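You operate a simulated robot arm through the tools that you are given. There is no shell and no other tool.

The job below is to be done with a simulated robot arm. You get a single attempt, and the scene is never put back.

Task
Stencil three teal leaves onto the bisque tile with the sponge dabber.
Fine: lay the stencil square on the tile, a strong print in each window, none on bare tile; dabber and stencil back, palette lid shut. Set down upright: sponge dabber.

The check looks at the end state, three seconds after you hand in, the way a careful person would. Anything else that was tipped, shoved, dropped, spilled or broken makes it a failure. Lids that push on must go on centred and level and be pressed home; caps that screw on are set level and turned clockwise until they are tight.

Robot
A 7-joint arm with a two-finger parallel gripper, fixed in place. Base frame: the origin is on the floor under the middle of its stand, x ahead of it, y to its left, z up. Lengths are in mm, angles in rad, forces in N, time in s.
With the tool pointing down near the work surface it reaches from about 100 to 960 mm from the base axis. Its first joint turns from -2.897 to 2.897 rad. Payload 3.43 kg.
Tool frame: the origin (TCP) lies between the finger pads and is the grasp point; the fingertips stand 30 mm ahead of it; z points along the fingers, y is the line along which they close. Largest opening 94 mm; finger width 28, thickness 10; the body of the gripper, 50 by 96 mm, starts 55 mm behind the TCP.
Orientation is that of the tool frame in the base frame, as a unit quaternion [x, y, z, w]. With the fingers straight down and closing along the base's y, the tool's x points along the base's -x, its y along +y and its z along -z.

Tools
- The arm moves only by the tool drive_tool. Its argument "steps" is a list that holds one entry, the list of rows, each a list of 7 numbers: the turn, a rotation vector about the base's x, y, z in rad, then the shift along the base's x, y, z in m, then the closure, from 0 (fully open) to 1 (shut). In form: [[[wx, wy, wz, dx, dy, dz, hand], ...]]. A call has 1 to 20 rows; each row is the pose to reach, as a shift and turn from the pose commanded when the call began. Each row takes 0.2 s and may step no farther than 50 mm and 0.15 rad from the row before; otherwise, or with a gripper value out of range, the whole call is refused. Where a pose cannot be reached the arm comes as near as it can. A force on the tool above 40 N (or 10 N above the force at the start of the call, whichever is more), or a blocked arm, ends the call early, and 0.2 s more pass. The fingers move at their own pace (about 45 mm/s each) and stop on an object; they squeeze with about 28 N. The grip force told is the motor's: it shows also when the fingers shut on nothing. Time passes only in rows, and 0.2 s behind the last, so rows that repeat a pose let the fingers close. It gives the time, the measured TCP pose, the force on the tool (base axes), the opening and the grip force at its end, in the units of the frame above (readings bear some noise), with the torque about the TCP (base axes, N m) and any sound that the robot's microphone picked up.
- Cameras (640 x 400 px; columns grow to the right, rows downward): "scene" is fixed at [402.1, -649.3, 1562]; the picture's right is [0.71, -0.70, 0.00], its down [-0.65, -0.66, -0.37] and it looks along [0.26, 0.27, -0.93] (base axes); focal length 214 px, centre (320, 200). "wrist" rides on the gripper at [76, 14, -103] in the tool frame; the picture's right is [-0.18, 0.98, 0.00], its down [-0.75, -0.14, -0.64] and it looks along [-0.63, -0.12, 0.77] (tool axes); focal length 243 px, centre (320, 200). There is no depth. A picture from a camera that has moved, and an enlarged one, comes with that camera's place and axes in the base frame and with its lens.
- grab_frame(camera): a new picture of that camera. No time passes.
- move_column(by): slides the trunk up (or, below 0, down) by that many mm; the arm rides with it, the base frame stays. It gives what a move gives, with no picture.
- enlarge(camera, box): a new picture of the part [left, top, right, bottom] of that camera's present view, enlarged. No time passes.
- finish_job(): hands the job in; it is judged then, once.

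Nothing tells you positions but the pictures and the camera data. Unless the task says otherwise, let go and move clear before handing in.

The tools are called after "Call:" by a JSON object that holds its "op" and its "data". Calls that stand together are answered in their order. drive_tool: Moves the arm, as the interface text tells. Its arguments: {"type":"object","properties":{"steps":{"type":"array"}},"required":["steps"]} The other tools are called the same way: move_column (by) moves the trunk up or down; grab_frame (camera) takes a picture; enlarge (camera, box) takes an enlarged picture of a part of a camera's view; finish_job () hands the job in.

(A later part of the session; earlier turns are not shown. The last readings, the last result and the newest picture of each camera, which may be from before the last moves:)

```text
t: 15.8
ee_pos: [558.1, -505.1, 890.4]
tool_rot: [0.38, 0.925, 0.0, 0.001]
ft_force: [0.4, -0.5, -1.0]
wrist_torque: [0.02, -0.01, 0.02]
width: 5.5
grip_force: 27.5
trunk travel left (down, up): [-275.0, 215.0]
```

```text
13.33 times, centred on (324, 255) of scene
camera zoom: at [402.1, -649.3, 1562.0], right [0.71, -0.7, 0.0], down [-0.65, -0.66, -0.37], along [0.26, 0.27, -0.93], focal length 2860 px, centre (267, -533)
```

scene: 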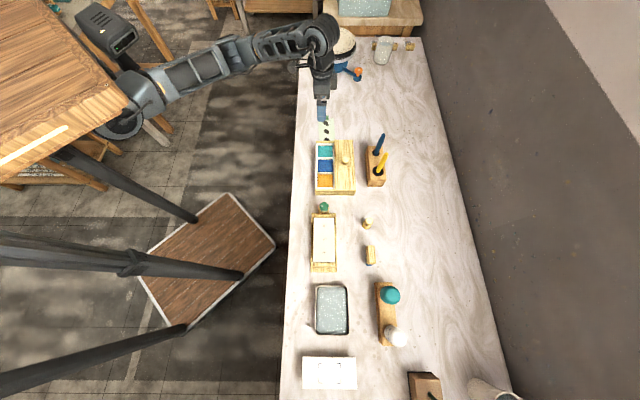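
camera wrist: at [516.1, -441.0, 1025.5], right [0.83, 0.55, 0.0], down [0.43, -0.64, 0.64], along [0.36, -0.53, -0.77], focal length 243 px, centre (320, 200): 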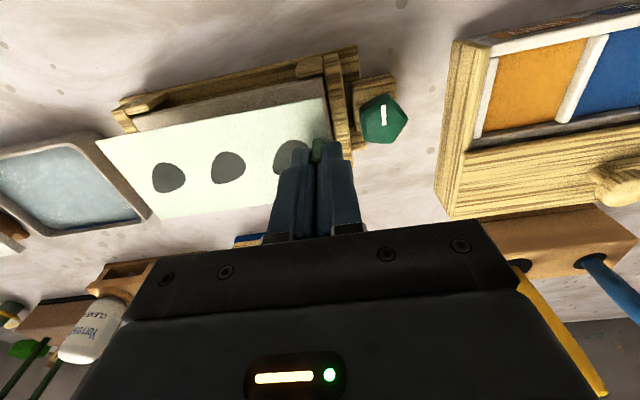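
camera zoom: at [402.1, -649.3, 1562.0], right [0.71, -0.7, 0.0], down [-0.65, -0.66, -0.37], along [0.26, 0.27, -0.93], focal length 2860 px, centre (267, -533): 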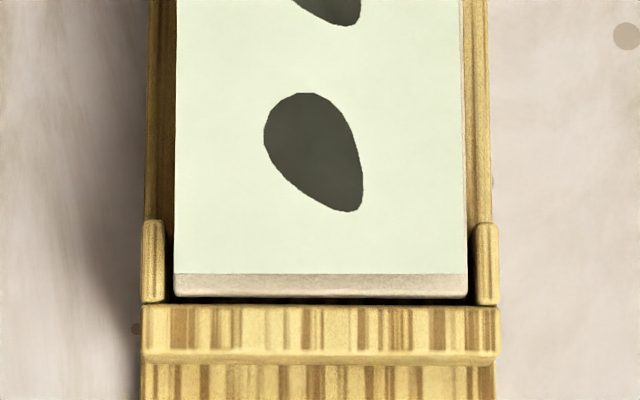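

The gap is still about 12 mm (tile top is nearer z≈841). I'll shift ~2 mm toward the near end, lower 8 mm and re-measure.

Call:
{"op": "drive_tool", "data": {"steps": [[[0, 0, -0.003, -0.001, -0.0017, 0, 1.0], [0, 0, -0.003, -0.001, -0.0017, -0.004, 1.0], [0, 0, -0.003, -0.001, -0.0017, -0.008, 1.0], [0, 0, -0.003, -0.001, -0.0017, -0.008, 1.0]]]}}

Call:
{"op": "enlarge", "data": {"camera": "wrist", "box": [80, 80, 160, 130]}}

Call:
{"op": "enlarge", "data": {"camera": "wrist", "box": [280, 70, 360, 120]}}

Call:
{"op": "enlarge", "data": {"camera": "scene", "box": [308, 214, 340, 234]}}

Call:
{"op": "enlarge", "data": {"camera": "scene", "box": [308, 246, 340, 266]}}

```text
t: 16.8
ee_pos: [558.3, -506.8, 882.2]
tool_rot: [0.381, 0.924, -0.001, 0.0]
ft_force: [0.3, 0.9, 10.8]
wrist_torque: [0.08, 0.08, -0.06]
width: 5.4
grip_force: 27.8
trunk travel left (down, up): [-275.0, 215.0]
```

```text
8.00 times, centred on (120, 105) of wrist
camera zoom: at [514.6, -442.4, 986.2], right [0.82, 0.57, 0.0], down [0.44, -0.63, 0.64], along [0.36, -0.53, -0.77], focal length 1941 px, centre (1920, 960)
```

zoom: 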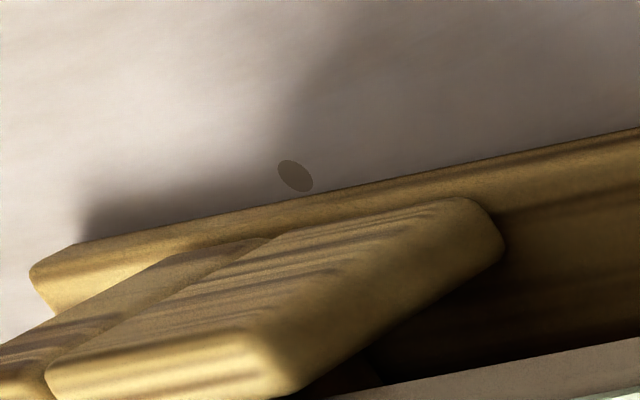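

```text
8.00 times, centred on (320, 95) of wrist
camera zoom: at [514.6, -442.4, 986.2], right [0.82, 0.57, 0.0], down [0.44, -0.63, 0.64], along [0.36, -0.53, -0.77], focal length 1941 px, centre (320, 1040)
```

zoom: 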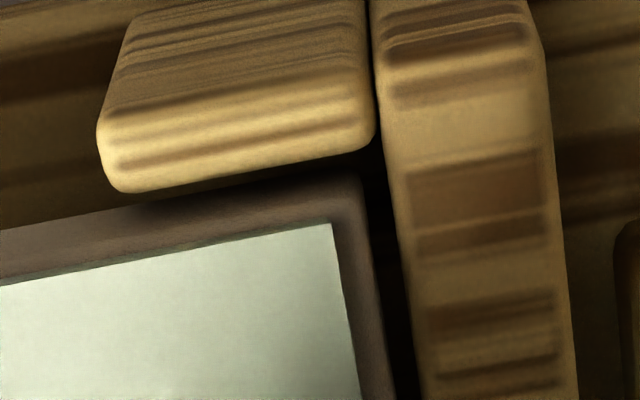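

```text
16.00 times, centred on (324, 224) of scene
camera zoom: at [402.1, -649.3, 1562.0], right [0.71, -0.7, 0.0], down [-0.65, -0.66, -0.37], along [0.26, 0.27, -0.93], focal length 3432 px, centre (256, -184)
```

zoom: 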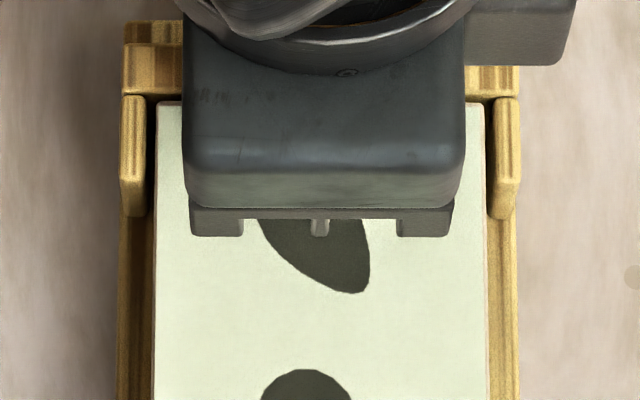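

```text
16.00 times, centred on (324, 256) of scene
camera zoom: at [402.1, -649.3, 1562.0], right [0.71, -0.7, 0.0], down [-0.65, -0.66, -0.37], along [0.26, 0.27, -0.93], focal length 3432 px, centre (256, -696)
```

zoom: 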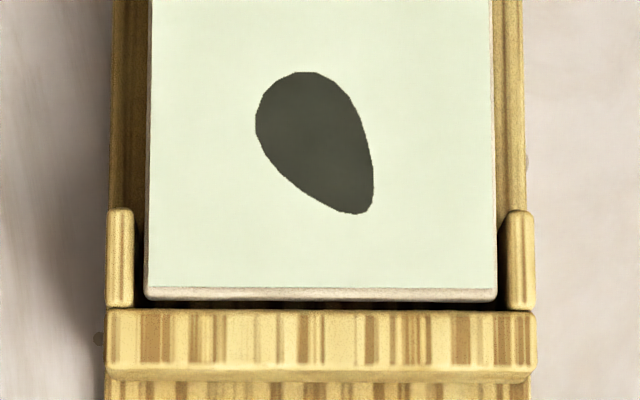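

Contact: 10.8 N upward at TCP z ≈ 882, so the stencil is touching the tile. I'll zoom in on the four corners to measure the margins before letting go.

Call:
{"op": "enlarge", "data": {"camera": "scene", "box": [312, 216, 322, 222]}}

Call:
{"op": "enlarge", "data": {"camera": "scene", "box": [330, 216, 340, 222]}}

Call:
{"op": "enlarge", "data": {"camera": "scene", "box": [312, 259, 322, 265]}}

Call:
{"op": "enlarge", "data": {"camera": "scene", "box": [330, 259, 340, 265]}}

```text
16.00 times, centred on (317, 219) of scene
camera zoom: at [402.1, -649.3, 1562.0], right [0.71, -0.7, 0.0], down [-0.65, -0.66, -0.37], along [0.26, 0.27, -0.93], focal length 3432 px, centre (368, -104)
```

zoom: 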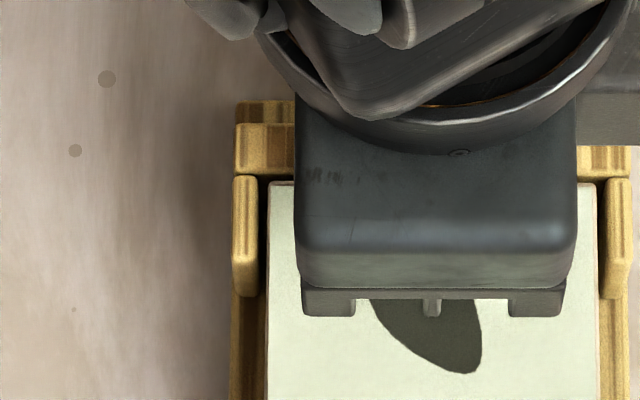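

```text
16.00 times, centred on (335, 219) of scene
camera zoom: at [402.1, -649.3, 1562.0], right [0.71, -0.7, 0.0], down [-0.65, -0.66, -0.37], along [0.26, 0.27, -0.93], focal length 3432 px, centre (80, -104)
```

zoom: 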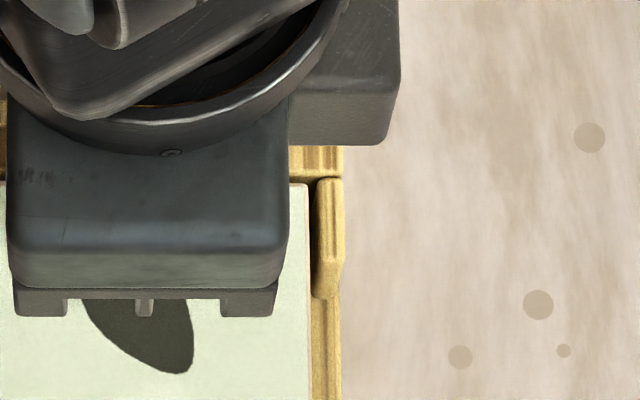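

```text
16.00 times, centred on (317, 262) of scene
camera zoom: at [402.1, -649.3, 1562.0], right [0.71, -0.7, 0.0], down [-0.65, -0.66, -0.37], along [0.26, 0.27, -0.93], focal length 3432 px, centre (368, -792)
```

zoom: 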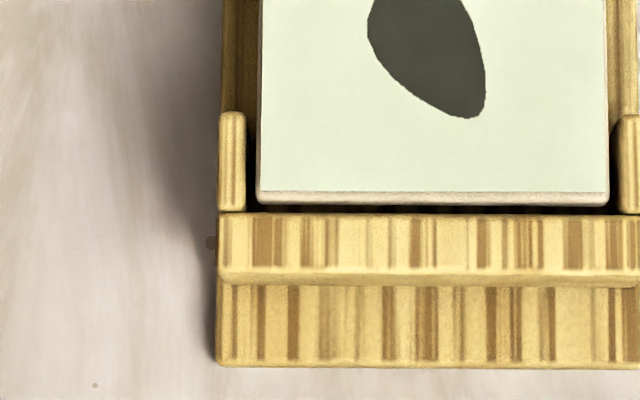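

```text
16.00 times, centred on (335, 262) of scene
camera zoom: at [402.1, -649.3, 1562.0], right [0.71, -0.7, 0.0], down [-0.65, -0.66, -0.37], along [0.26, 0.27, -0.93], focal length 3432 px, centre (80, -792)
```

zoom: 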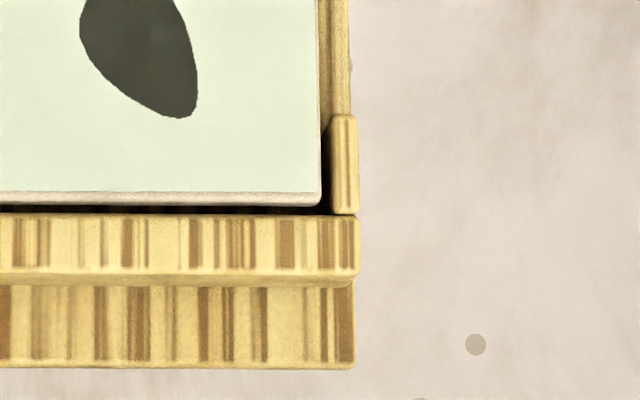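

Before releasing I need to be sure the plate, not a finger on the end wall, is making that contact. I'll look closely at the plate edge.

Call:
{"op": "enlarge", "data": {"camera": "wrist", "box": [300, 85, 340, 110]}}

Call:
{"op": "enlarge", "data": {"camera": "wrist", "box": [120, 100, 160, 125]}}

Call:
{"op": "enlarge", "data": {"camera": "wrist", "box": [320, 110, 380, 150]}}

Call:
{"op": "grab_frame", "data": {"camera": "wrist"}}

```text
16.00 times, centred on (320, 98) of wrist
camera zoom: at [514.6, -442.4, 986.2], right [0.82, 0.57, 0.0], down [0.44, -0.63, 0.64], along [0.36, -0.53, -0.77], focal length 3882 px, centre (320, 1840)
```

zoom: 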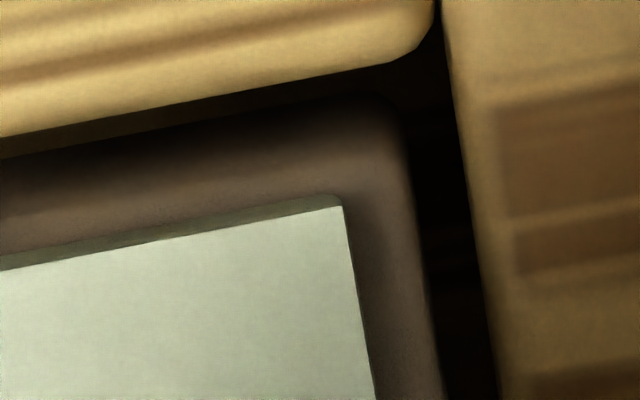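

```text
16.00 times, centred on (140, 112) of wrist
camera zoom: at [514.6, -442.4, 986.2], right [0.82, 0.57, 0.0], down [0.44, -0.63, 0.64], along [0.36, -0.53, -0.77], focal length 3882 px, centre (3200, 1600)
```

zoom: 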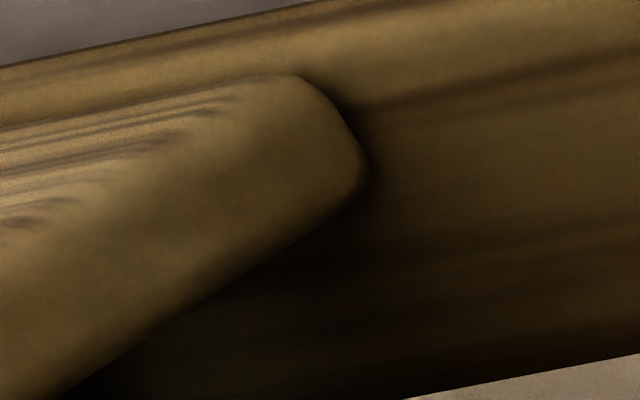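

```text
10.00 times, centred on (350, 130) of wrist
camera zoom: at [514.6, -442.4, 986.2], right [0.82, 0.57, 0.0], down [0.44, -0.63, 0.64], along [0.36, -0.53, -0.77], focal length 2426 px, centre (20, 900)
```

zoom: 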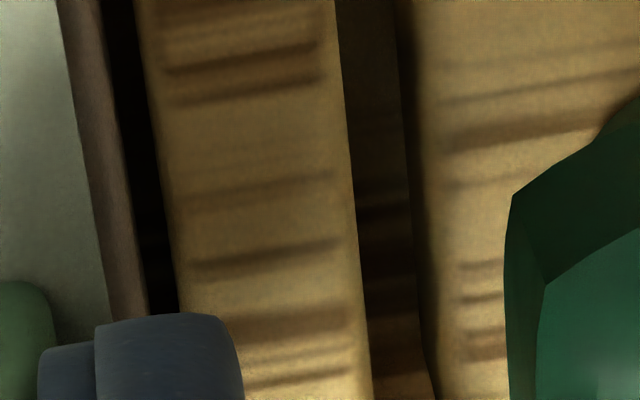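

```text
taken
camera wrist: at [514.6, -442.4, 986.2], right [0.82, 0.57, 0.0], down [0.44, -0.63, 0.64], along [0.36, -0.53, -0.77], focal length 243 px, centre (320, 200)
```

wrist: 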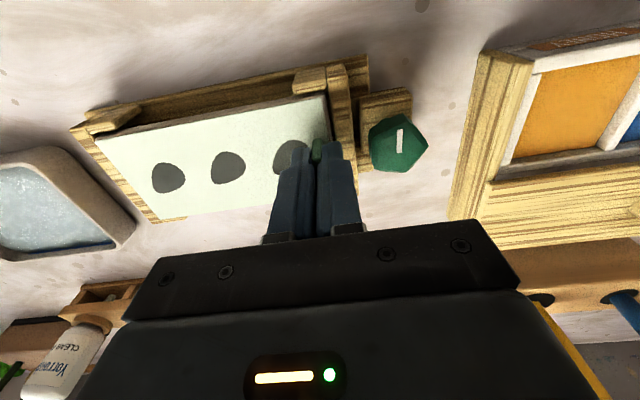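

The plate edge shows contact with the tile, and the end wall top (z≈838) is well below the fingertips (852), so the plate is on the tile. Margins are within ~1 mm all round, so I'll release gently and back off straight up.

Call:
{"op": "drive_tool", "data": {"steps": [[[0, 0, 0, 0, 0, 0.0003, 0.9], [0, 0, 0, 0, 0, 0.0003, 0.84], [0, 0, 0, 0, 0, 0.0003, 0.8], [0, 0, 0, 0, 0, 0.0003, 0.8], [0, 0, 0, 0, 0, 0.0003, 0.8]]]}}

Call:
{"op": "enlarge", "data": {"camera": "wrist", "box": [260, 80, 400, 170]}}

Call:
{"op": "enlarge", "data": {"camera": "scene", "box": [304, 214, 344, 268]}}

```text
t: 18.0
ee_pos: [558.7, -507.3, 883.1]
tool_rot: [0.381, 0.925, -0.001, 0.0]
ft_force: [0.1, 0.4, 0.2]
wrist_torque: [0.02, -0.01, 0.0]
width: 18.8
grip_force: 0.0
trunk travel left (down, up): [-275.0, 215.0]
```

```text
4.44 times, centred on (330, 125) of wrist
camera zoom: at [514.6, -442.6, 985.8], right [0.82, 0.57, 0.0], down [0.44, -0.63, 0.64], along [0.36, -0.53, -0.77], focal length 1078 px, centre (276, 533)
```

zoom: 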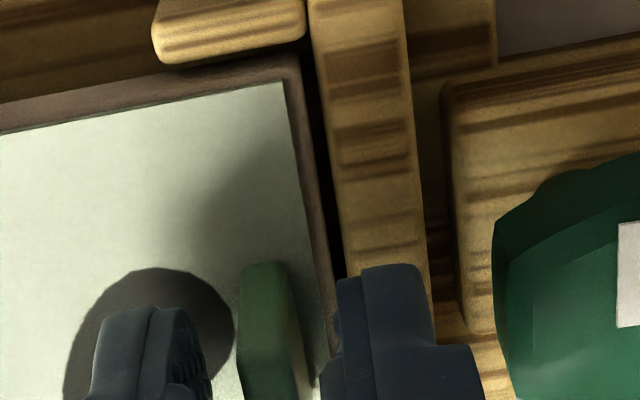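

```text
7.41 times, centred on (324, 241) of scene
camera zoom: at [402.1, -649.3, 1562.0], right [0.71, -0.7, 0.0], down [-0.65, -0.66, -0.37], along [0.26, 0.27, -0.93], focal length 1589 px, centre (290, -104)
```

zoom: 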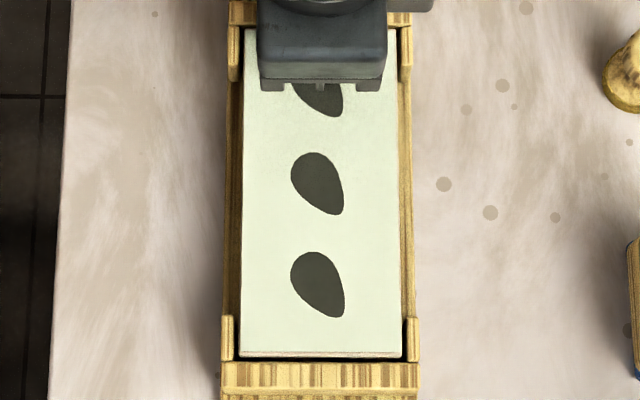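

Released cleanly. I'll go straight up and inspect the lay.

Call:
{"op": "drive_tool", "data": {"steps": [[[0, 0, 0, 0, 0, 0.01, 0.8], [0, 0, 0, 0, 0, 0.035, 0.8], [0, 0, 0, 0, 0, 0.075, 0.8], [0, 0, 0, 0.02, 0.02, 0.115, 0.6], [0, 0, 0, 0.055, 0.055, 0.115, 0.4], [0, 0, 0, 0.09, 0.09, 0.115, 0.4]]]}}

Call:
{"op": "enlarge", "data": {"camera": "scene", "box": [308, 206, 340, 226]}}

Call:
{"op": "enlarge", "data": {"camera": "scene", "box": [308, 226, 340, 246]}}

Call:
{"op": "enlarge", "data": {"camera": "scene", "box": [308, 246, 340, 266]}}

Call:
{"op": "grab_frame", "data": {"camera": "wrist"}}

```text
t: 19.4
ee_pos: [648.6, -415.2, 997.1]
tool_rot: [0.382, 0.924, 0.001, 0.0]
ft_force: [0.1, -1.0, -0.3]
wrist_torque: [0.02, -0.01, -0.01]
width: 56.4
grip_force: 0.1
trunk travel left (down, up): [-275.0, 215.0]
```

```text
16.00 times, centred on (324, 216) of scene
camera zoom: at [402.1, -649.3, 1562.0], right [0.71, -0.7, 0.0], down [-0.65, -0.66, -0.37], along [0.26, 0.27, -0.93], focal length 3432 px, centre (256, -56)
```

zoom: 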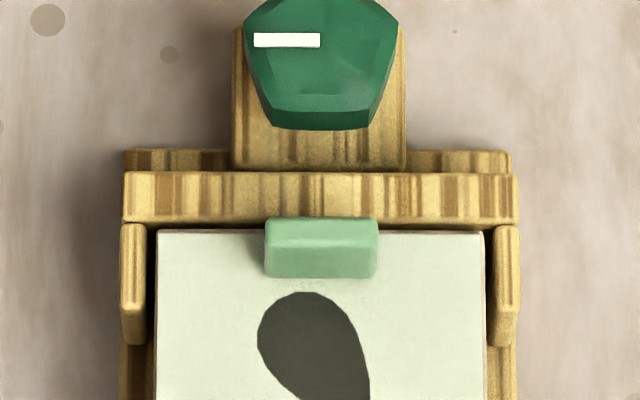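

```text
16.00 times, centred on (324, 236) of scene
camera zoom: at [402.1, -649.3, 1562.0], right [0.71, -0.7, 0.0], down [-0.65, -0.66, -0.37], along [0.26, 0.27, -0.93], focal length 3432 px, centre (256, -376)
```

zoom: 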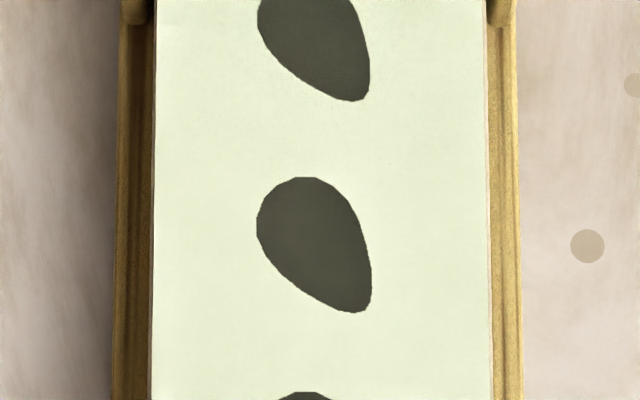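

```text
16.00 times, centred on (324, 256) of scene
camera zoom: at [402.1, -649.3, 1562.0], right [0.71, -0.7, 0.0], down [-0.65, -0.66, -0.37], along [0.26, 0.27, -0.93], focal length 3432 px, centre (256, -696)
```

zoom: 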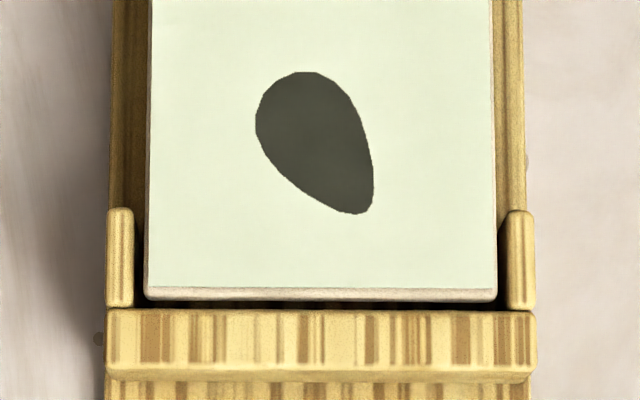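

```text
taken
camera wrist: at [605.3, -351.3, 1099.9], right [0.82, 0.57, 0.0], down [0.43, -0.63, 0.64], along [0.36, -0.53, -0.77], focal length 243 px, centre (320, 200)
```

wrist: 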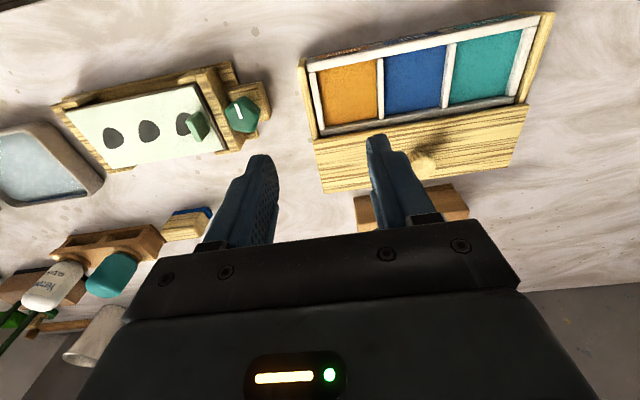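

The stencil lies square with even margins, and the windows sit on the crosses. Next is the dabber: I'll turn the gripper 90° (so the fingers clear the tab when dabbing) and move above it.

Call:
{"op": "drive_tool", "data": {"steps": [[[0, 0, 0.1428, 0.0015, -0.0187, 0, 0.4], [0, 0, 0.2856, 0.003, -0.0375, 0, 0.4], [0, 0, 0.4284, 0.0045, -0.0562, 0, 0.4], [0, 0, 0.5712, 0.006, -0.0749, 0, 0.4], [0, 0, 0.714, 0.0075, -0.0936, 0, 0.4], [0, 0, 0.8568, 0.009, -0.1124, 0, 0.4], [0, 0, 0.9996, 0.0105, -0.1311, 0, 0.4], [0, 0, 1.1424, 0.012, -0.1498, 0, 0.4], [0, 0, 1.2852, 0.0135, -0.1685, 0, 0.4], [0, 0, 1.428, 0.015, -0.1873, 0, 0.4], [0, 0, 1.566, 0.0165, -0.206, 0, 0.3], [0, 0, 1.566, 0.0165, -0.206, -0.02, 0.3]]]}}

Call:
{"op": "grab_frame", "data": {"camera": "wrist"}}

Call:
{"op": "grab_frame", "data": {"camera": "scene"}}

```text
t: 22.0
ee_pos: [663.7, -624.2, 977.7]
tool_rot: [-0.383, 0.924, -0.001, 0.0]
ft_force: [-0.3, -0.8, 0.6]
wrist_torque: [0.02, 0.02, -0.02]
width: 65.6
grip_force: 0.0
trunk travel left (down, up): [-275.0, 215.0]
```

```text
taken
camera wrist: at [601.2, -666.6, 1080.6], right [-0.56, 0.83, 0.0], down [0.63, 0.43, 0.64], along [0.53, 0.36, -0.77], focal length 243 px, centre (320, 200)
```

wrist: 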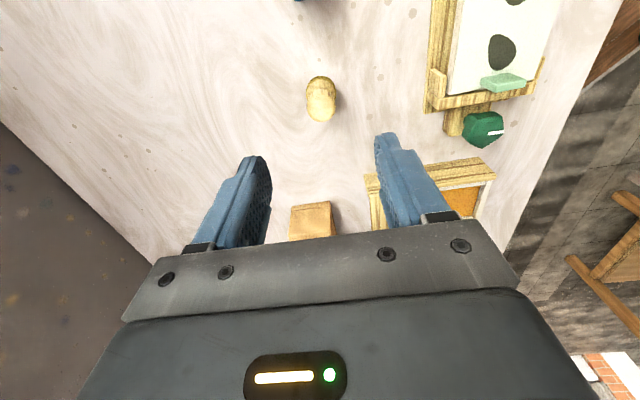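

```text
taken
```

scene: 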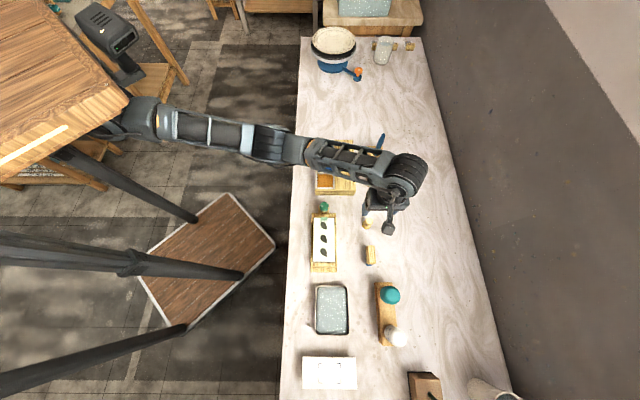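

Call:
{"op": "enlarge", "data": {"camera": "wrist", "box": [290, 65, 354, 130]}}

Call:
{"op": "enlarge", "data": {"camera": "wrist", "box": [420, 0, 580, 100]}}

```text
6.15 times, centred on (322, 98) of wrist
camera zoom: at [601.2, -666.6, 1080.6], right [-0.56, 0.83, 0.0], down [0.63, 0.43, 0.64], along [0.53, 0.36, -0.77], focal length 1493 px, centre (308, 831)
```

zoom: 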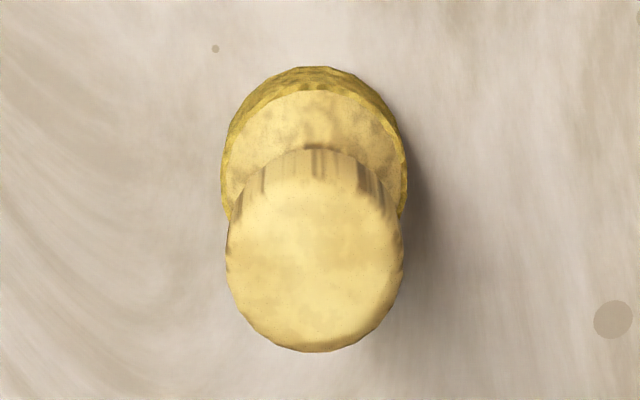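

```text
4.00 times, centred on (500, 50) of wrist
camera zoom: at [601.2, -666.6, 1080.6], right [-0.56, 0.83, 0.0], down [0.63, 0.43, 0.64], along [0.53, 0.36, -0.77], focal length 970 px, centre (-400, 800)
```

zoom: 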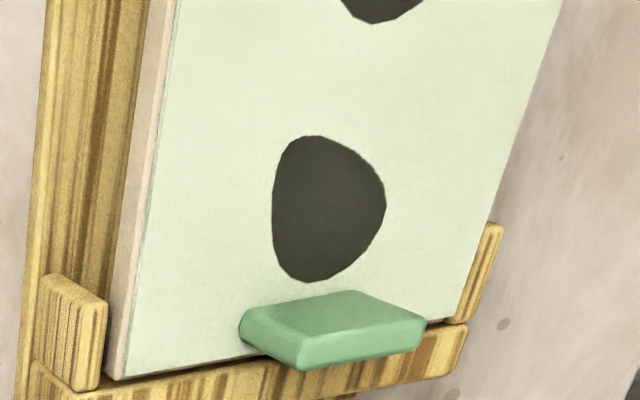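

The dabber stands at (664.5, -622), right under the gripper. I'll descend around the handle.

Call:
{"op": "drive_tool", "data": {"steps": [[[0, 0, 0, 0.0004, 0.0001, -0.04, 0.3], [0, 0, 0, 0.0004, 0.0001, -0.08, 0.3], [0, 0, 0, 0.0004, 0.0001, -0.105, 0.3], [0, 0, 0, 0.0004, 0.0001, -0.12, 0.3], [0, 0, 0, 0.0004, 0.0001, -0.126, 0.3], [0, 0, 0, 0.0004, 0.0001, -0.126, 0.3]]]}}

Call:
{"op": "enlarge", "data": {"camera": "wrist", "box": [200, 60, 440, 210]}}

Call:
{"op": "enlarge", "data": {"camera": "scene", "box": [340, 195, 400, 245]}}

```text
t: 23.4
ee_pos: [664.1, -622.5, 850.5]
tool_rot: [-0.383, 0.924, 0.001, 0.001]
ft_force: [-0.5, -0.2, -0.6]
wrist_torque: [0.03, 0.01, -0.01]
width: 65.5
grip_force: 0.0
trunk travel left (down, up): [-275.0, 215.0]
```

```text
2.67 times, centred on (320, 135) of wrist
camera zoom: at [601.1, -666.4, 953.9], right [-0.56, 0.83, 0.0], down [0.63, 0.43, 0.64], along [0.53, 0.36, -0.77], focal length 647 px, centre (320, 373)
```

zoom: 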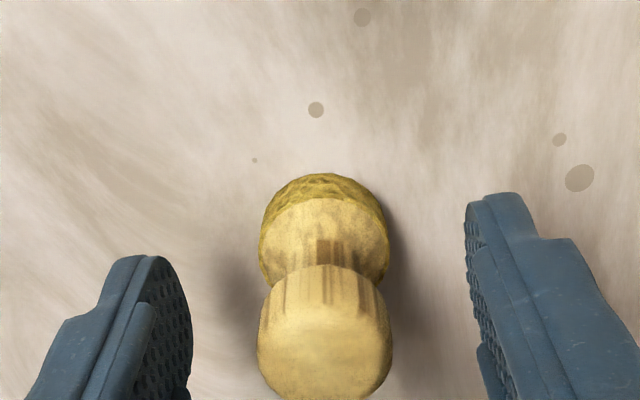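

```text
8.00 times, centred on (370, 220) of scene
camera zoom: at [402.1, -649.3, 1562.0], right [0.71, -0.7, 0.0], down [-0.65, -0.66, -0.37], along [0.26, 0.27, -0.93], focal length 1716 px, centre (-80, 40)
```

zoom: 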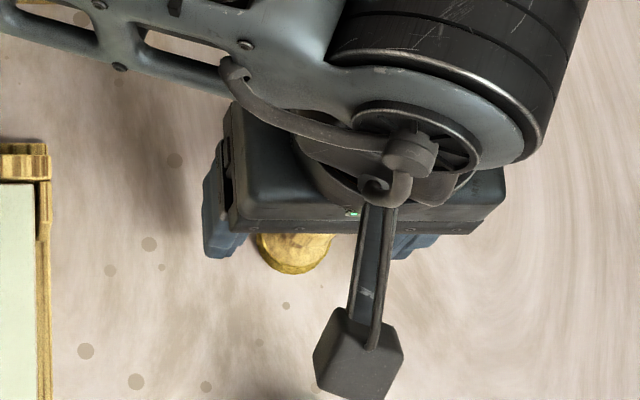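

Centred between the fingers. Closing on the handle.

Call:
{"op": "drive_tool", "data": {"steps": [[[0, 0, 0, 0, 0, 0, 0.5], [0, 0, 0, 0, 0, 0, 0.7], [0, 0, 0, 0, 0, 0, 0.85], [0, 0, 0, 0, 0, 0, 1.0], [0, 0, 0, 0, 0, 0, 1.0], [0, 0, 0, 0, 0, 0, 1.0]]]}}

Call:
{"op": "enlarge", "data": {"camera": "wrist", "box": [200, 60, 440, 210]}}

```text
t: 24.8
ee_pos: [665.5, -622.3, 850.5]
tool_rot: [-0.382, 0.924, 0.0, 0.0]
ft_force: [1.8, -0.3, 2.2]
wrist_torque: [-0.02, 0.02, 0.03]
width: 24.9
grip_force: 27.7
trunk travel left (down, up): [-275.0, 215.0]
```

```text
2.67 times, centred on (320, 135) of wrist
camera zoom: at [601.1, -666.5, 954.3], right [-0.56, 0.83, 0.0], down [0.63, 0.43, 0.64], along [0.53, 0.36, -0.77], focal length 647 px, centre (320, 373)
```

zoom: 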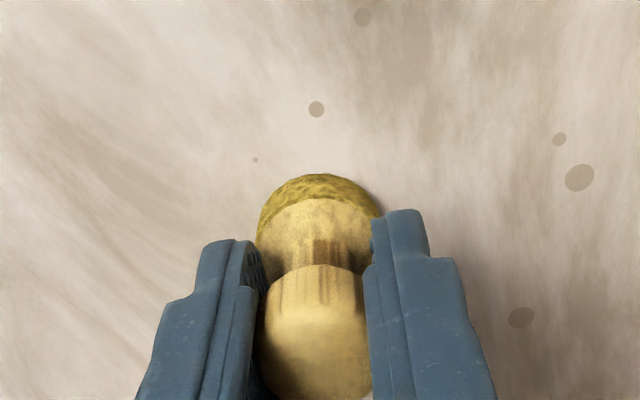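

Gripped at 24.9 mm. Lifting and carrying it over to the teal well at about (769,-308).

Call:
{"op": "drive_tool", "data": {"steps": [[[0, 0, 0, 0, 0, 0.005, 1.0], [0, 0, 0, 0, 0, 0.02, 1.0], [0, 0, 0, 0, 0, 0.05, 1.0], [0, 0, 0, 0, 0, 0.09, 1.0], [0, 0, 0, 0, 0, 0.13, 1.0], [0, 0, 0, 0.0104, 0.0314, 0.13, 1.0], [0, 0, 0, 0.0243, 0.0733, 0.13, 1.0], [0, 0, 0, 0.0383, 0.1151, 0.13, 1.0], [0, 0, 0, 0.0522, 0.157, 0.13, 1.0], [0, 0, 0, 0.0661, 0.1989, 0.13, 1.0], [0, 0, 0, 0.08, 0.2407, 0.13, 1.0], [0, 0, 0, 0.0939, 0.2826, 0.13, 1.0], [0, 0, 0, 0.1044, 0.314, 0.13, 1.0], [0, 0, 0, 0.1044, 0.314, 0.1, 1.0], [0, 0, 0, 0.1044, 0.314, 0.08, 1.0]]]}}

Call:
{"op": "grab_frame", "data": {"camera": "wrist"}}

Call:
{"op": "enlarge", "data": {"camera": "scene", "box": [300, 125, 380, 205]}}

```text
t: 28.0
ee_pos: [768.0, -309.0, 930.9]
tool_rot: [-0.383, 0.924, -0.001, 0.0]
ft_force: [-0.4, -0.4, -0.9]
wrist_torque: [-0.03, -0.02, -0.02]
width: 24.5
grip_force: 27.9
trunk travel left (down, up): [-275.0, 215.0]
```

```text
taken
camera wrist: at [704.2, -351.9, 1034.4], right [-0.56, 0.83, 0.0], down [0.63, 0.43, 0.64], along [0.53, 0.36, -0.77], focal length 243 px, centre (320, 200)
```

wrist: 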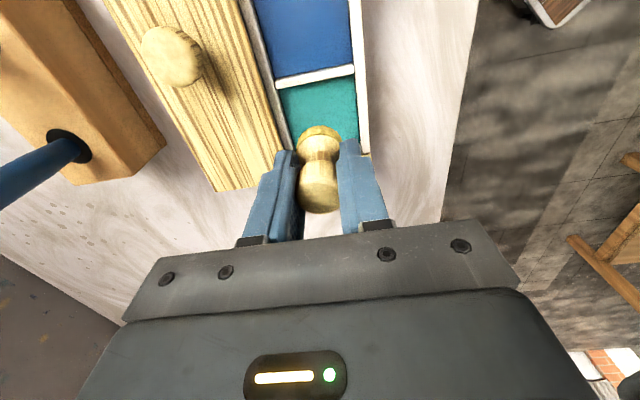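

```text
5.00 times, centred on (340, 165) of scene
camera zoom: at [402.1, -649.3, 1562.0], right [0.71, -0.7, 0.0], down [-0.65, -0.66, -0.37], along [0.26, 0.27, -0.93], focal length 1072 px, centre (220, 375)
```

zoom: 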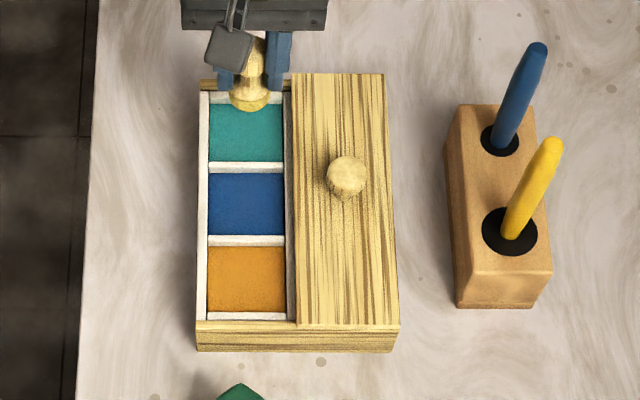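

The dabber is right over the teal well. Descending gently and watching the force.

Call:
{"op": "drive_tool", "data": {"steps": [[[0, 0, 0, -0.0012, 0.0012, -0.015, 1.0], [0, 0, 0, -0.0012, 0.0012, -0.03, 1.0], [0, 0, 0, -0.0012, 0.0012, -0.038, 1.0], [0, 0, 0, -0.0012, 0.0012, -0.041, 1.0], [0, 0, 0, -0.0012, 0.0012, -0.043, 1.0]]]}}

Call:
{"op": "grab_frame", "data": {"camera": "wrist"}}

Call:
{"op": "enlarge", "data": {"camera": "scene", "box": [310, 130, 350, 165]}}

```text
t: 29.2
ee_pos: [769.1, -307.3, 888.3]
tool_rot: [-0.382, 0.924, 0.0, 0.0]
ft_force: [-0.3, 0.4, -0.7]
wrist_torque: [0.02, 0.01, -0.01]
width: 24.8
grip_force: 27.9
trunk travel left (down, up): [-275.0, 215.0]
```

```text
taken
camera wrist: at [705.1, -350.5, 991.5], right [-0.56, 0.83, 0.0], down [0.63, 0.43, 0.64], along [0.53, 0.36, -0.77], focal length 243 px, centre (320, 200)
```

wrist: 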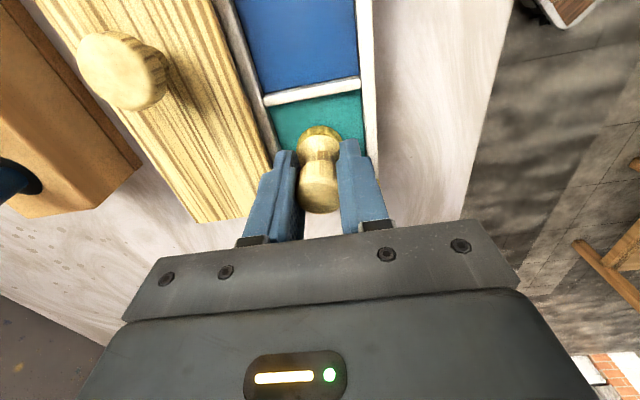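

```text
11.43 times, centred on (330, 148) of scene
camera zoom: at [402.1, -649.3, 1562.0], right [0.71, -0.7, 0.0], down [-0.65, -0.66, -0.37], along [0.26, 0.27, -0.93], focal length 2451 px, centre (206, 800)
```

zoom: 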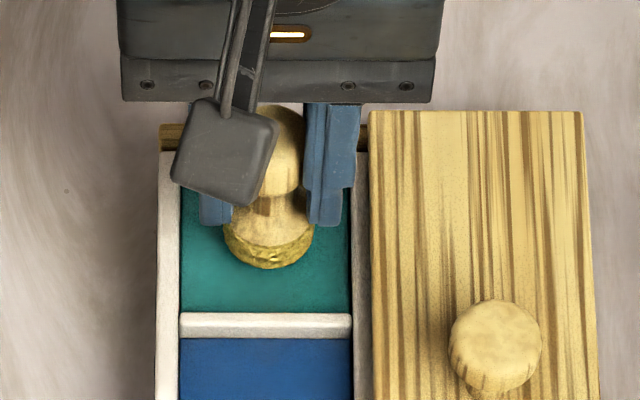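

Call:
{"op": "drive_tool", "data": {"steps": [[[0, 0, 0, 0, 0, -0.002, 1.0], [0, 0, 0, 0, 0, -0.004, 1.0], [0, 0, 0, 0, 0, -0.006, 1.0]]]}}

```text
t: 30.0
ee_pos: [768.4, -308.4, 881.9]
tool_rot: [-0.382, 0.924, -0.001, 0.0]
ft_force: [0.6, -0.7, -1.5]
wrist_torque: [-0.02, -0.01, 0.0]
width: 25.0
grip_force: 27.9
trunk travel left (down, up): [-275.0, 215.0]
```

Call:
{"op": "drive_tool", "data": {"steps": [[[0, 0, 0, 0, 0, -0.0015, 1.0], [0, 0, 0, 0, 0, -0.003, 1.0], [0, 0, 0, 0, 0, -0.0045, 1.0]]]}}

Call:
{"op": "enlarge", "data": {"camera": "wrist", "box": [240, 70, 400, 170]}}

```text
t: 30.8
ee_pos: [768.7, -308.0, 878.2]
tool_rot: [-0.382, 0.924, 0.0, 0.0]
ft_force: [-0.7, 1.0, -0.5]
wrist_torque: [0.01, 0.02, -0.02]
width: 24.6
grip_force: 27.9
trunk travel left (down, up): [-275.0, 215.0]
```

```text
4.00 times, centred on (320, 120) of wrist
camera zoom: at [704.1, -350.5, 982.3], right [-0.56, 0.83, 0.0], down [0.63, 0.43, 0.64], along [0.53, 0.36, -0.77], focal length 970 px, centre (320, 520)
```

zoom: 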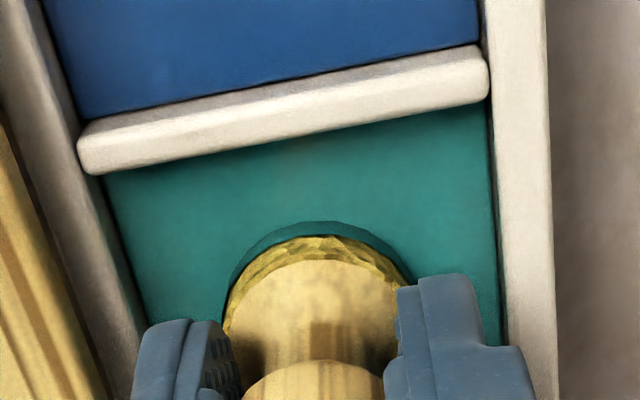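

A dark-teal rim is appearing at the sponge's edge. I'll press on in small steps until there's a light load.

Call:
{"op": "drive_tool", "data": {"steps": [[[0, 0, 0, 0, 0, -0.001, 1.0], [0, 0, 0, 0, 0, -0.002, 1.0], [0, 0, 0, 0, 0, -0.003, 1.0]]]}}

Call:
{"op": "enlarge", "data": {"camera": "wrist", "box": [240, 70, 400, 170]}}

```text
t: 31.6
ee_pos: [767.1, -306.9, 874.0]
tool_rot: [-0.383, 0.924, 0.0, 0.0]
ft_force: [0.8, 0.6, 0.0]
wrist_torque: [0.03, 0.01, -0.03]
width: 24.7
grip_force: 28.3
trunk travel left (down, up): [-275.0, 215.0]
```

```text
4.00 times, centred on (320, 120) of wrist
camera zoom: at [704.3, -350.7, 978.7], right [-0.56, 0.83, 0.0], down [0.63, 0.43, 0.64], along [0.53, 0.36, -0.77], focal length 970 px, centre (320, 520)
```

zoom: 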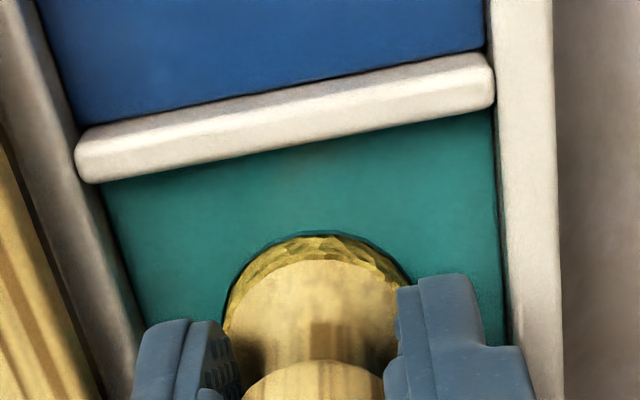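

Call:
{"op": "drive_tool", "data": {"steps": [[[0, 0, 0, 0, 0, -0.001, 1.0], [0, 0, 0, 0, 0, -0.002, 1.0], [0, 0, 0, 0, 0, -0.003, 1.0], [0, 0, 0, 0, 0, -0.004, 1.0]]]}}

Call:
{"op": "enlarge", "data": {"camera": "wrist", "box": [240, 70, 400, 170]}}

```text
t: 32.6
ee_pos: [767.2, -307.6, 870.9]
tool_rot: [-0.383, 0.924, 0.0, 0.0]
ft_force: [-0.2, -0.4, -0.7]
wrist_torque: [0.0, 0.0, 0.01]
width: 25.1
grip_force: 28.3
trunk travel left (down, up): [-275.0, 215.0]
```

```text
4.00 times, centred on (320, 120) of wrist
camera zoom: at [704.4, -351.0, 974.7], right [-0.56, 0.83, 0.0], down [0.63, 0.43, 0.64], along [0.53, 0.36, -0.77], focal length 970 px, centre (320, 520)
```

zoom: 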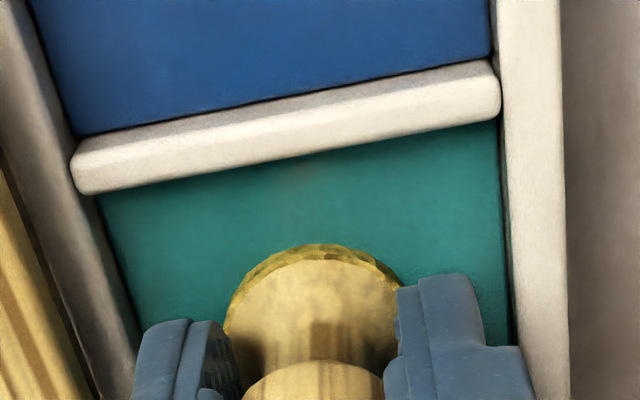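

Call:
{"op": "drive_tool", "data": {"steps": [[[0, 0, 0, 0, 0, -0.001, 1.0], [0, 0, 0, 0, 0, -0.002, 1.0], [0, 0, 0, 0, 0, -0.002, 1.0]]]}}

Call:
{"op": "enlarge", "data": {"camera": "wrist", "box": [240, 70, 400, 170]}}

```text
t: 33.4
ee_pos: [768.1, -306.3, 869.3]
tool_rot: [-0.382, 0.924, 0.0, 0.0]
ft_force: [0.3, 0.4, 0.1]
wrist_torque: [0.0, -0.02, 0.0]
width: 24.8
grip_force: 27.7
trunk travel left (down, up): [-275.0, 215.0]
```

```text
4.00 times, centred on (320, 120) of wrist
camera zoom: at [704.6, -350.4, 972.4], right [-0.56, 0.83, 0.0], down [0.63, 0.43, 0.64], along [0.53, 0.36, -0.77], focal length 970 px, centre (320, 520)
```

zoom: 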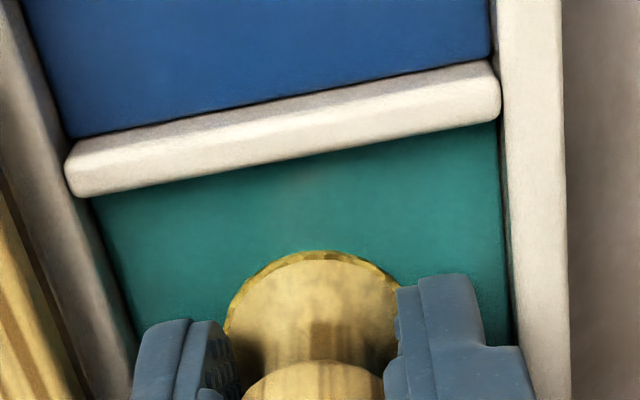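

The sponge is immersed with no resistance, so that's enough paint. I'll lift out and check its colour.

Call:
{"op": "drive_tool", "data": {"steps": [[[0, 0, 0, 0, 0, 0.004, 1.0], [0, 0, 0, 0, 0, 0.012, 1.0], [0, 0, 0, 0, 0, 0.03, 1.0], [0, 0, 0, 0, 0, 0.06, 1.0], [0, 0, 0, 0, 0, 0.09, 1.0]]]}}

Call:
{"op": "enlarge", "data": {"camera": "wrist", "box": [240, 70, 400, 170]}}

Call:
{"op": "enlarge", "data": {"camera": "scene", "box": [310, 115, 350, 150]}}

```text
t: 34.6
ee_pos: [767.0, -308.9, 959.0]
tool_rot: [-0.382, 0.924, -0.001, 0.0]
ft_force: [-0.6, 0.2, -1.2]
wrist_torque: [0.04, 0.02, 0.01]
width: 24.3
grip_force: 27.7
trunk travel left (down, up): [-275.0, 215.0]
```

```text
4.00 times, centred on (320, 120) of wrist
camera zoom: at [703.7, -352.1, 1062.0], right [-0.56, 0.83, 0.0], down [0.63, 0.43, 0.64], along [0.53, 0.36, -0.77], focal length 970 px, centre (320, 520)
```

zoom: 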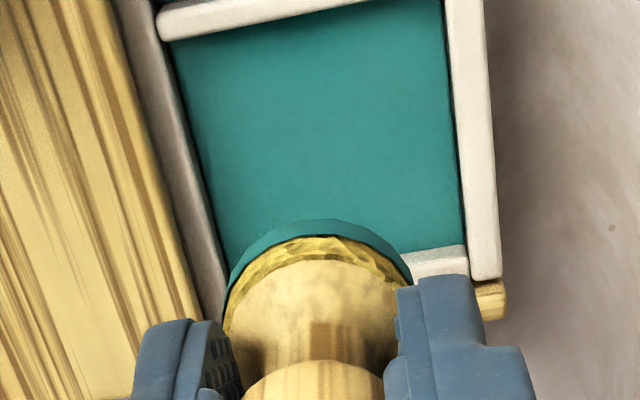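

```text
11.43 times, centred on (330, 132) of scene
camera zoom: at [402.1, -649.3, 1562.0], right [0.71, -0.7, 0.0], down [-0.65, -0.66, -0.37], along [0.26, 0.27, -0.93], focal length 2451 px, centre (206, 971)
```

zoom: 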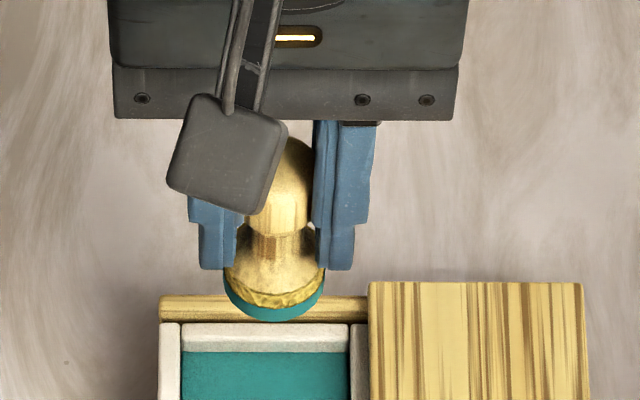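

The sponge foot now carries a clear teal layer. I'll take it to hover over the middle window.

Call:
{"op": "drive_tool", "data": {"steps": [[[0, 0, 0, -0.0318, -0.0309, 0.01, 1.0], [0, 0, 0, -0.0636, -0.0617, 0.01, 1.0], [0, 0, 0, -0.0954, -0.0926, 0.01, 1.0], [0, 0, 0, -0.1272, -0.1235, 0.01, 1.0], [0, 0, 0, -0.159, -0.1543, 0.01, 1.0], [0, 0, 0, -0.1908, -0.1852, 0.01, 1.0], [0, 0, 0, -0.2226, -0.216, 0.01, 1.0], [0, 0, 0, -0.2544, -0.2469, 0.0, 1.0], [0, 0, 0, -0.2544, -0.2469, -0.03, 1.0], [0, 0, 0, -0.2544, -0.2469, -0.04, 1.0]]]}}

Call:
{"op": "grab_frame", "data": {"camera": "wrist"}}

Call:
{"op": "enlarge", "data": {"camera": "scene", "box": [308, 216, 340, 256]}}

```text
t: 36.8
ee_pos: [516.0, -554.7, 919.8]
tool_rot: [-0.383, 0.924, 0.0, 0.0]
ft_force: [0.0, -0.8, -0.7]
wrist_torque: [0.01, 0.01, 0.02]
width: 24.7
grip_force: 28.1
trunk travel left (down, up): [-275.0, 215.0]
```

```text
taken
camera wrist: at [451.8, -598.2, 1022.9], right [-0.56, 0.83, 0.0], down [0.63, 0.43, 0.64], along [0.53, 0.36, -0.77], focal length 243 px, centre (320, 200)
```

wrist: 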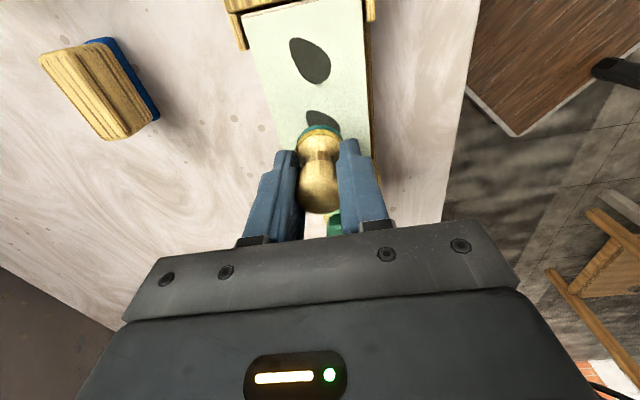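

```text
10.00 times, centred on (324, 236) of scene
camera zoom: at [402.1, -649.3, 1562.0], right [0.71, -0.7, 0.0], down [-0.65, -0.66, -0.37], along [0.26, 0.27, -0.93], focal length 2145 px, centre (280, -160)
```

zoom: 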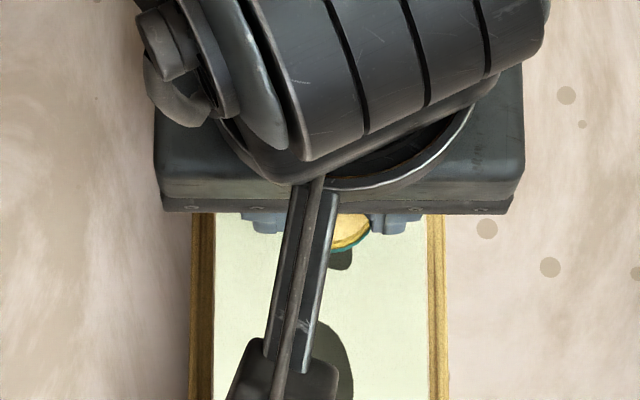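

Call:
{"op": "enlarge", "data": {"camera": "wrist", "box": [240, 20, 400, 150]}}

```text
3.08 times, centred on (320, 85) of wrist
camera zoom: at [451.8, -598.2, 1022.9], right [-0.56, 0.83, 0.0], down [0.63, 0.43, 0.64], along [0.53, 0.36, -0.77], focal length 746 px, centre (320, 554)
```

zoom: 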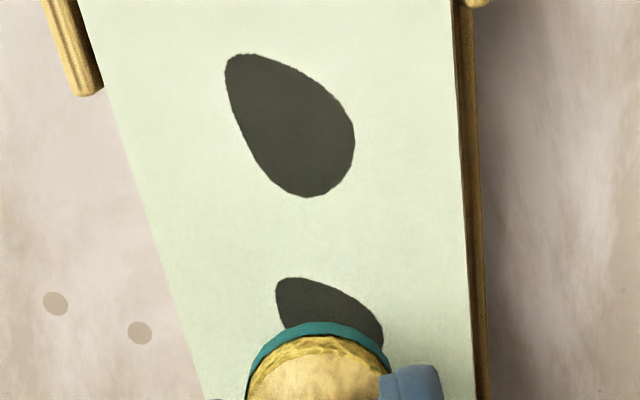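

Window centres check out: w1 (481.3,-585.7), w2 (513.4,-553.8). The dabber is centred over the middle window, so I'll lower it and press step by step.

Call:
{"op": "drive_tool", "data": {"steps": [[[0, 0, 0, 0, 0, -0.01, 1.0], [0, 0, 0, 0, 0, -0.018, 1.0], [0, 0, 0, 0, 0, -0.022, 1.0], [0, 0, 0, 0, 0, -0.024, 1.0]]]}}

Call:
{"op": "drive_tool", "data": {"steps": [[[0, 0, 0, 0, 0, -0.0005, 1.0], [0, 0, 0, 0, 0, -0.001, 1.0], [0, 0, 0, 0, 0, -0.0015, 1.0], [0, 0, 0, 0, 0, -0.002, 1.0]]]}}

```text
t: 37.8
ee_pos: [514.3, -554.7, 895.7]
tool_rot: [-0.382, 0.924, 0.0, 0.0]
ft_force: [0.3, -0.7, -0.8]
wrist_torque: [0.0, -0.03, -0.01]
width: 24.8
grip_force: 28.5
trunk travel left (down, up): [-275.0, 215.0]
```

```text
t: 38.8
ee_pos: [513.7, -554.8, 893.0]
tool_rot: [-0.384, 0.923, -0.001, 0.0]
ft_force: [0.5, 2.4, 8.4]
wrist_torque: [0.11, -0.05, 0.0]
width: 24.8
grip_force: 27.6
trunk travel left (down, up): [-275.0, 215.0]
```

Call:
{"op": "drive_tool", "data": {"steps": [[[0, 0, 0, 0, 0, -0.0004, 1.0], [0, 0, 0, 0, 0, -0.0004, 1.0], [0, 0, 0, 0, 0, -0.0004, 1.0]]]}}

```text
t: 39.6
ee_pos: [513.1, -553.5, 893.5]
tool_rot: [-0.382, 0.924, -0.001, 0.0]
ft_force: [0.0, -0.7, 14.9]
wrist_torque: [-0.04, -0.02, 0.01]
width: 24.7
grip_force: 27.8
trunk travel left (down, up): [-275.0, 215.0]
```

About 15 N, held for a moment. I'll lift straight up and look at the print.

Call:
{"op": "drive_tool", "data": {"steps": [[[0, 0, 0, 0, 0, 0.001, 1.0], [0, 0, 0, 0, 0, 0.004, 1.0], [0, 0, 0, 0, 0, 0.015, 1.0], [0, 0, 0, 0, 0, 0.04, 1.0], [0, 0, 0, 0.02, 0.02, 0.065, 1.0], [0, 0, 0, 0.05, 0.05, 0.067, 1.0]]]}}

Call:
{"op": "enlarge", "data": {"camera": "wrist", "box": [240, 20, 400, 150]}}

Call:
{"op": "enlarge", "data": {"camera": "scene", "box": [304, 220, 344, 260]}}

```text
t: 41.0
ee_pos: [563.8, -505.4, 959.6]
tool_rot: [-0.381, 0.925, 0.0, 0.0]
ft_force: [-0.9, -0.8, -0.9]
wrist_torque: [0.04, -0.02, 0.03]
width: 24.8
grip_force: 27.8
trunk travel left (down, up): [-275.0, 215.0]
```

```text
3.08 times, centred on (320, 85) of wrist
camera zoom: at [500.9, -547.0, 1062.5], right [-0.56, 0.83, 0.0], down [0.63, 0.43, 0.64], along [0.53, 0.36, -0.77], focal length 746 px, centre (320, 554)
```

zoom: 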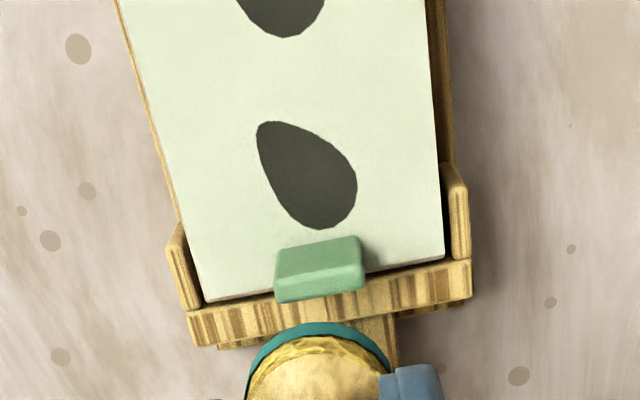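

```text
10.00 times, centred on (324, 240) of scene
camera zoom: at [402.1, -649.3, 1562.0], right [0.71, -0.7, 0.0], down [-0.65, -0.66, -0.37], along [0.26, 0.27, -0.93], focal length 2145 px, centre (280, -200)
```

zoom: 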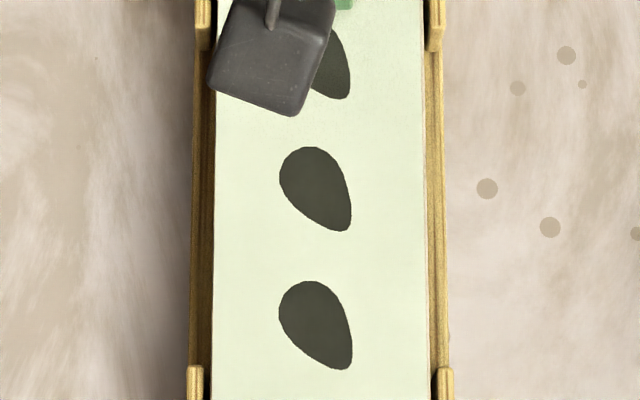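

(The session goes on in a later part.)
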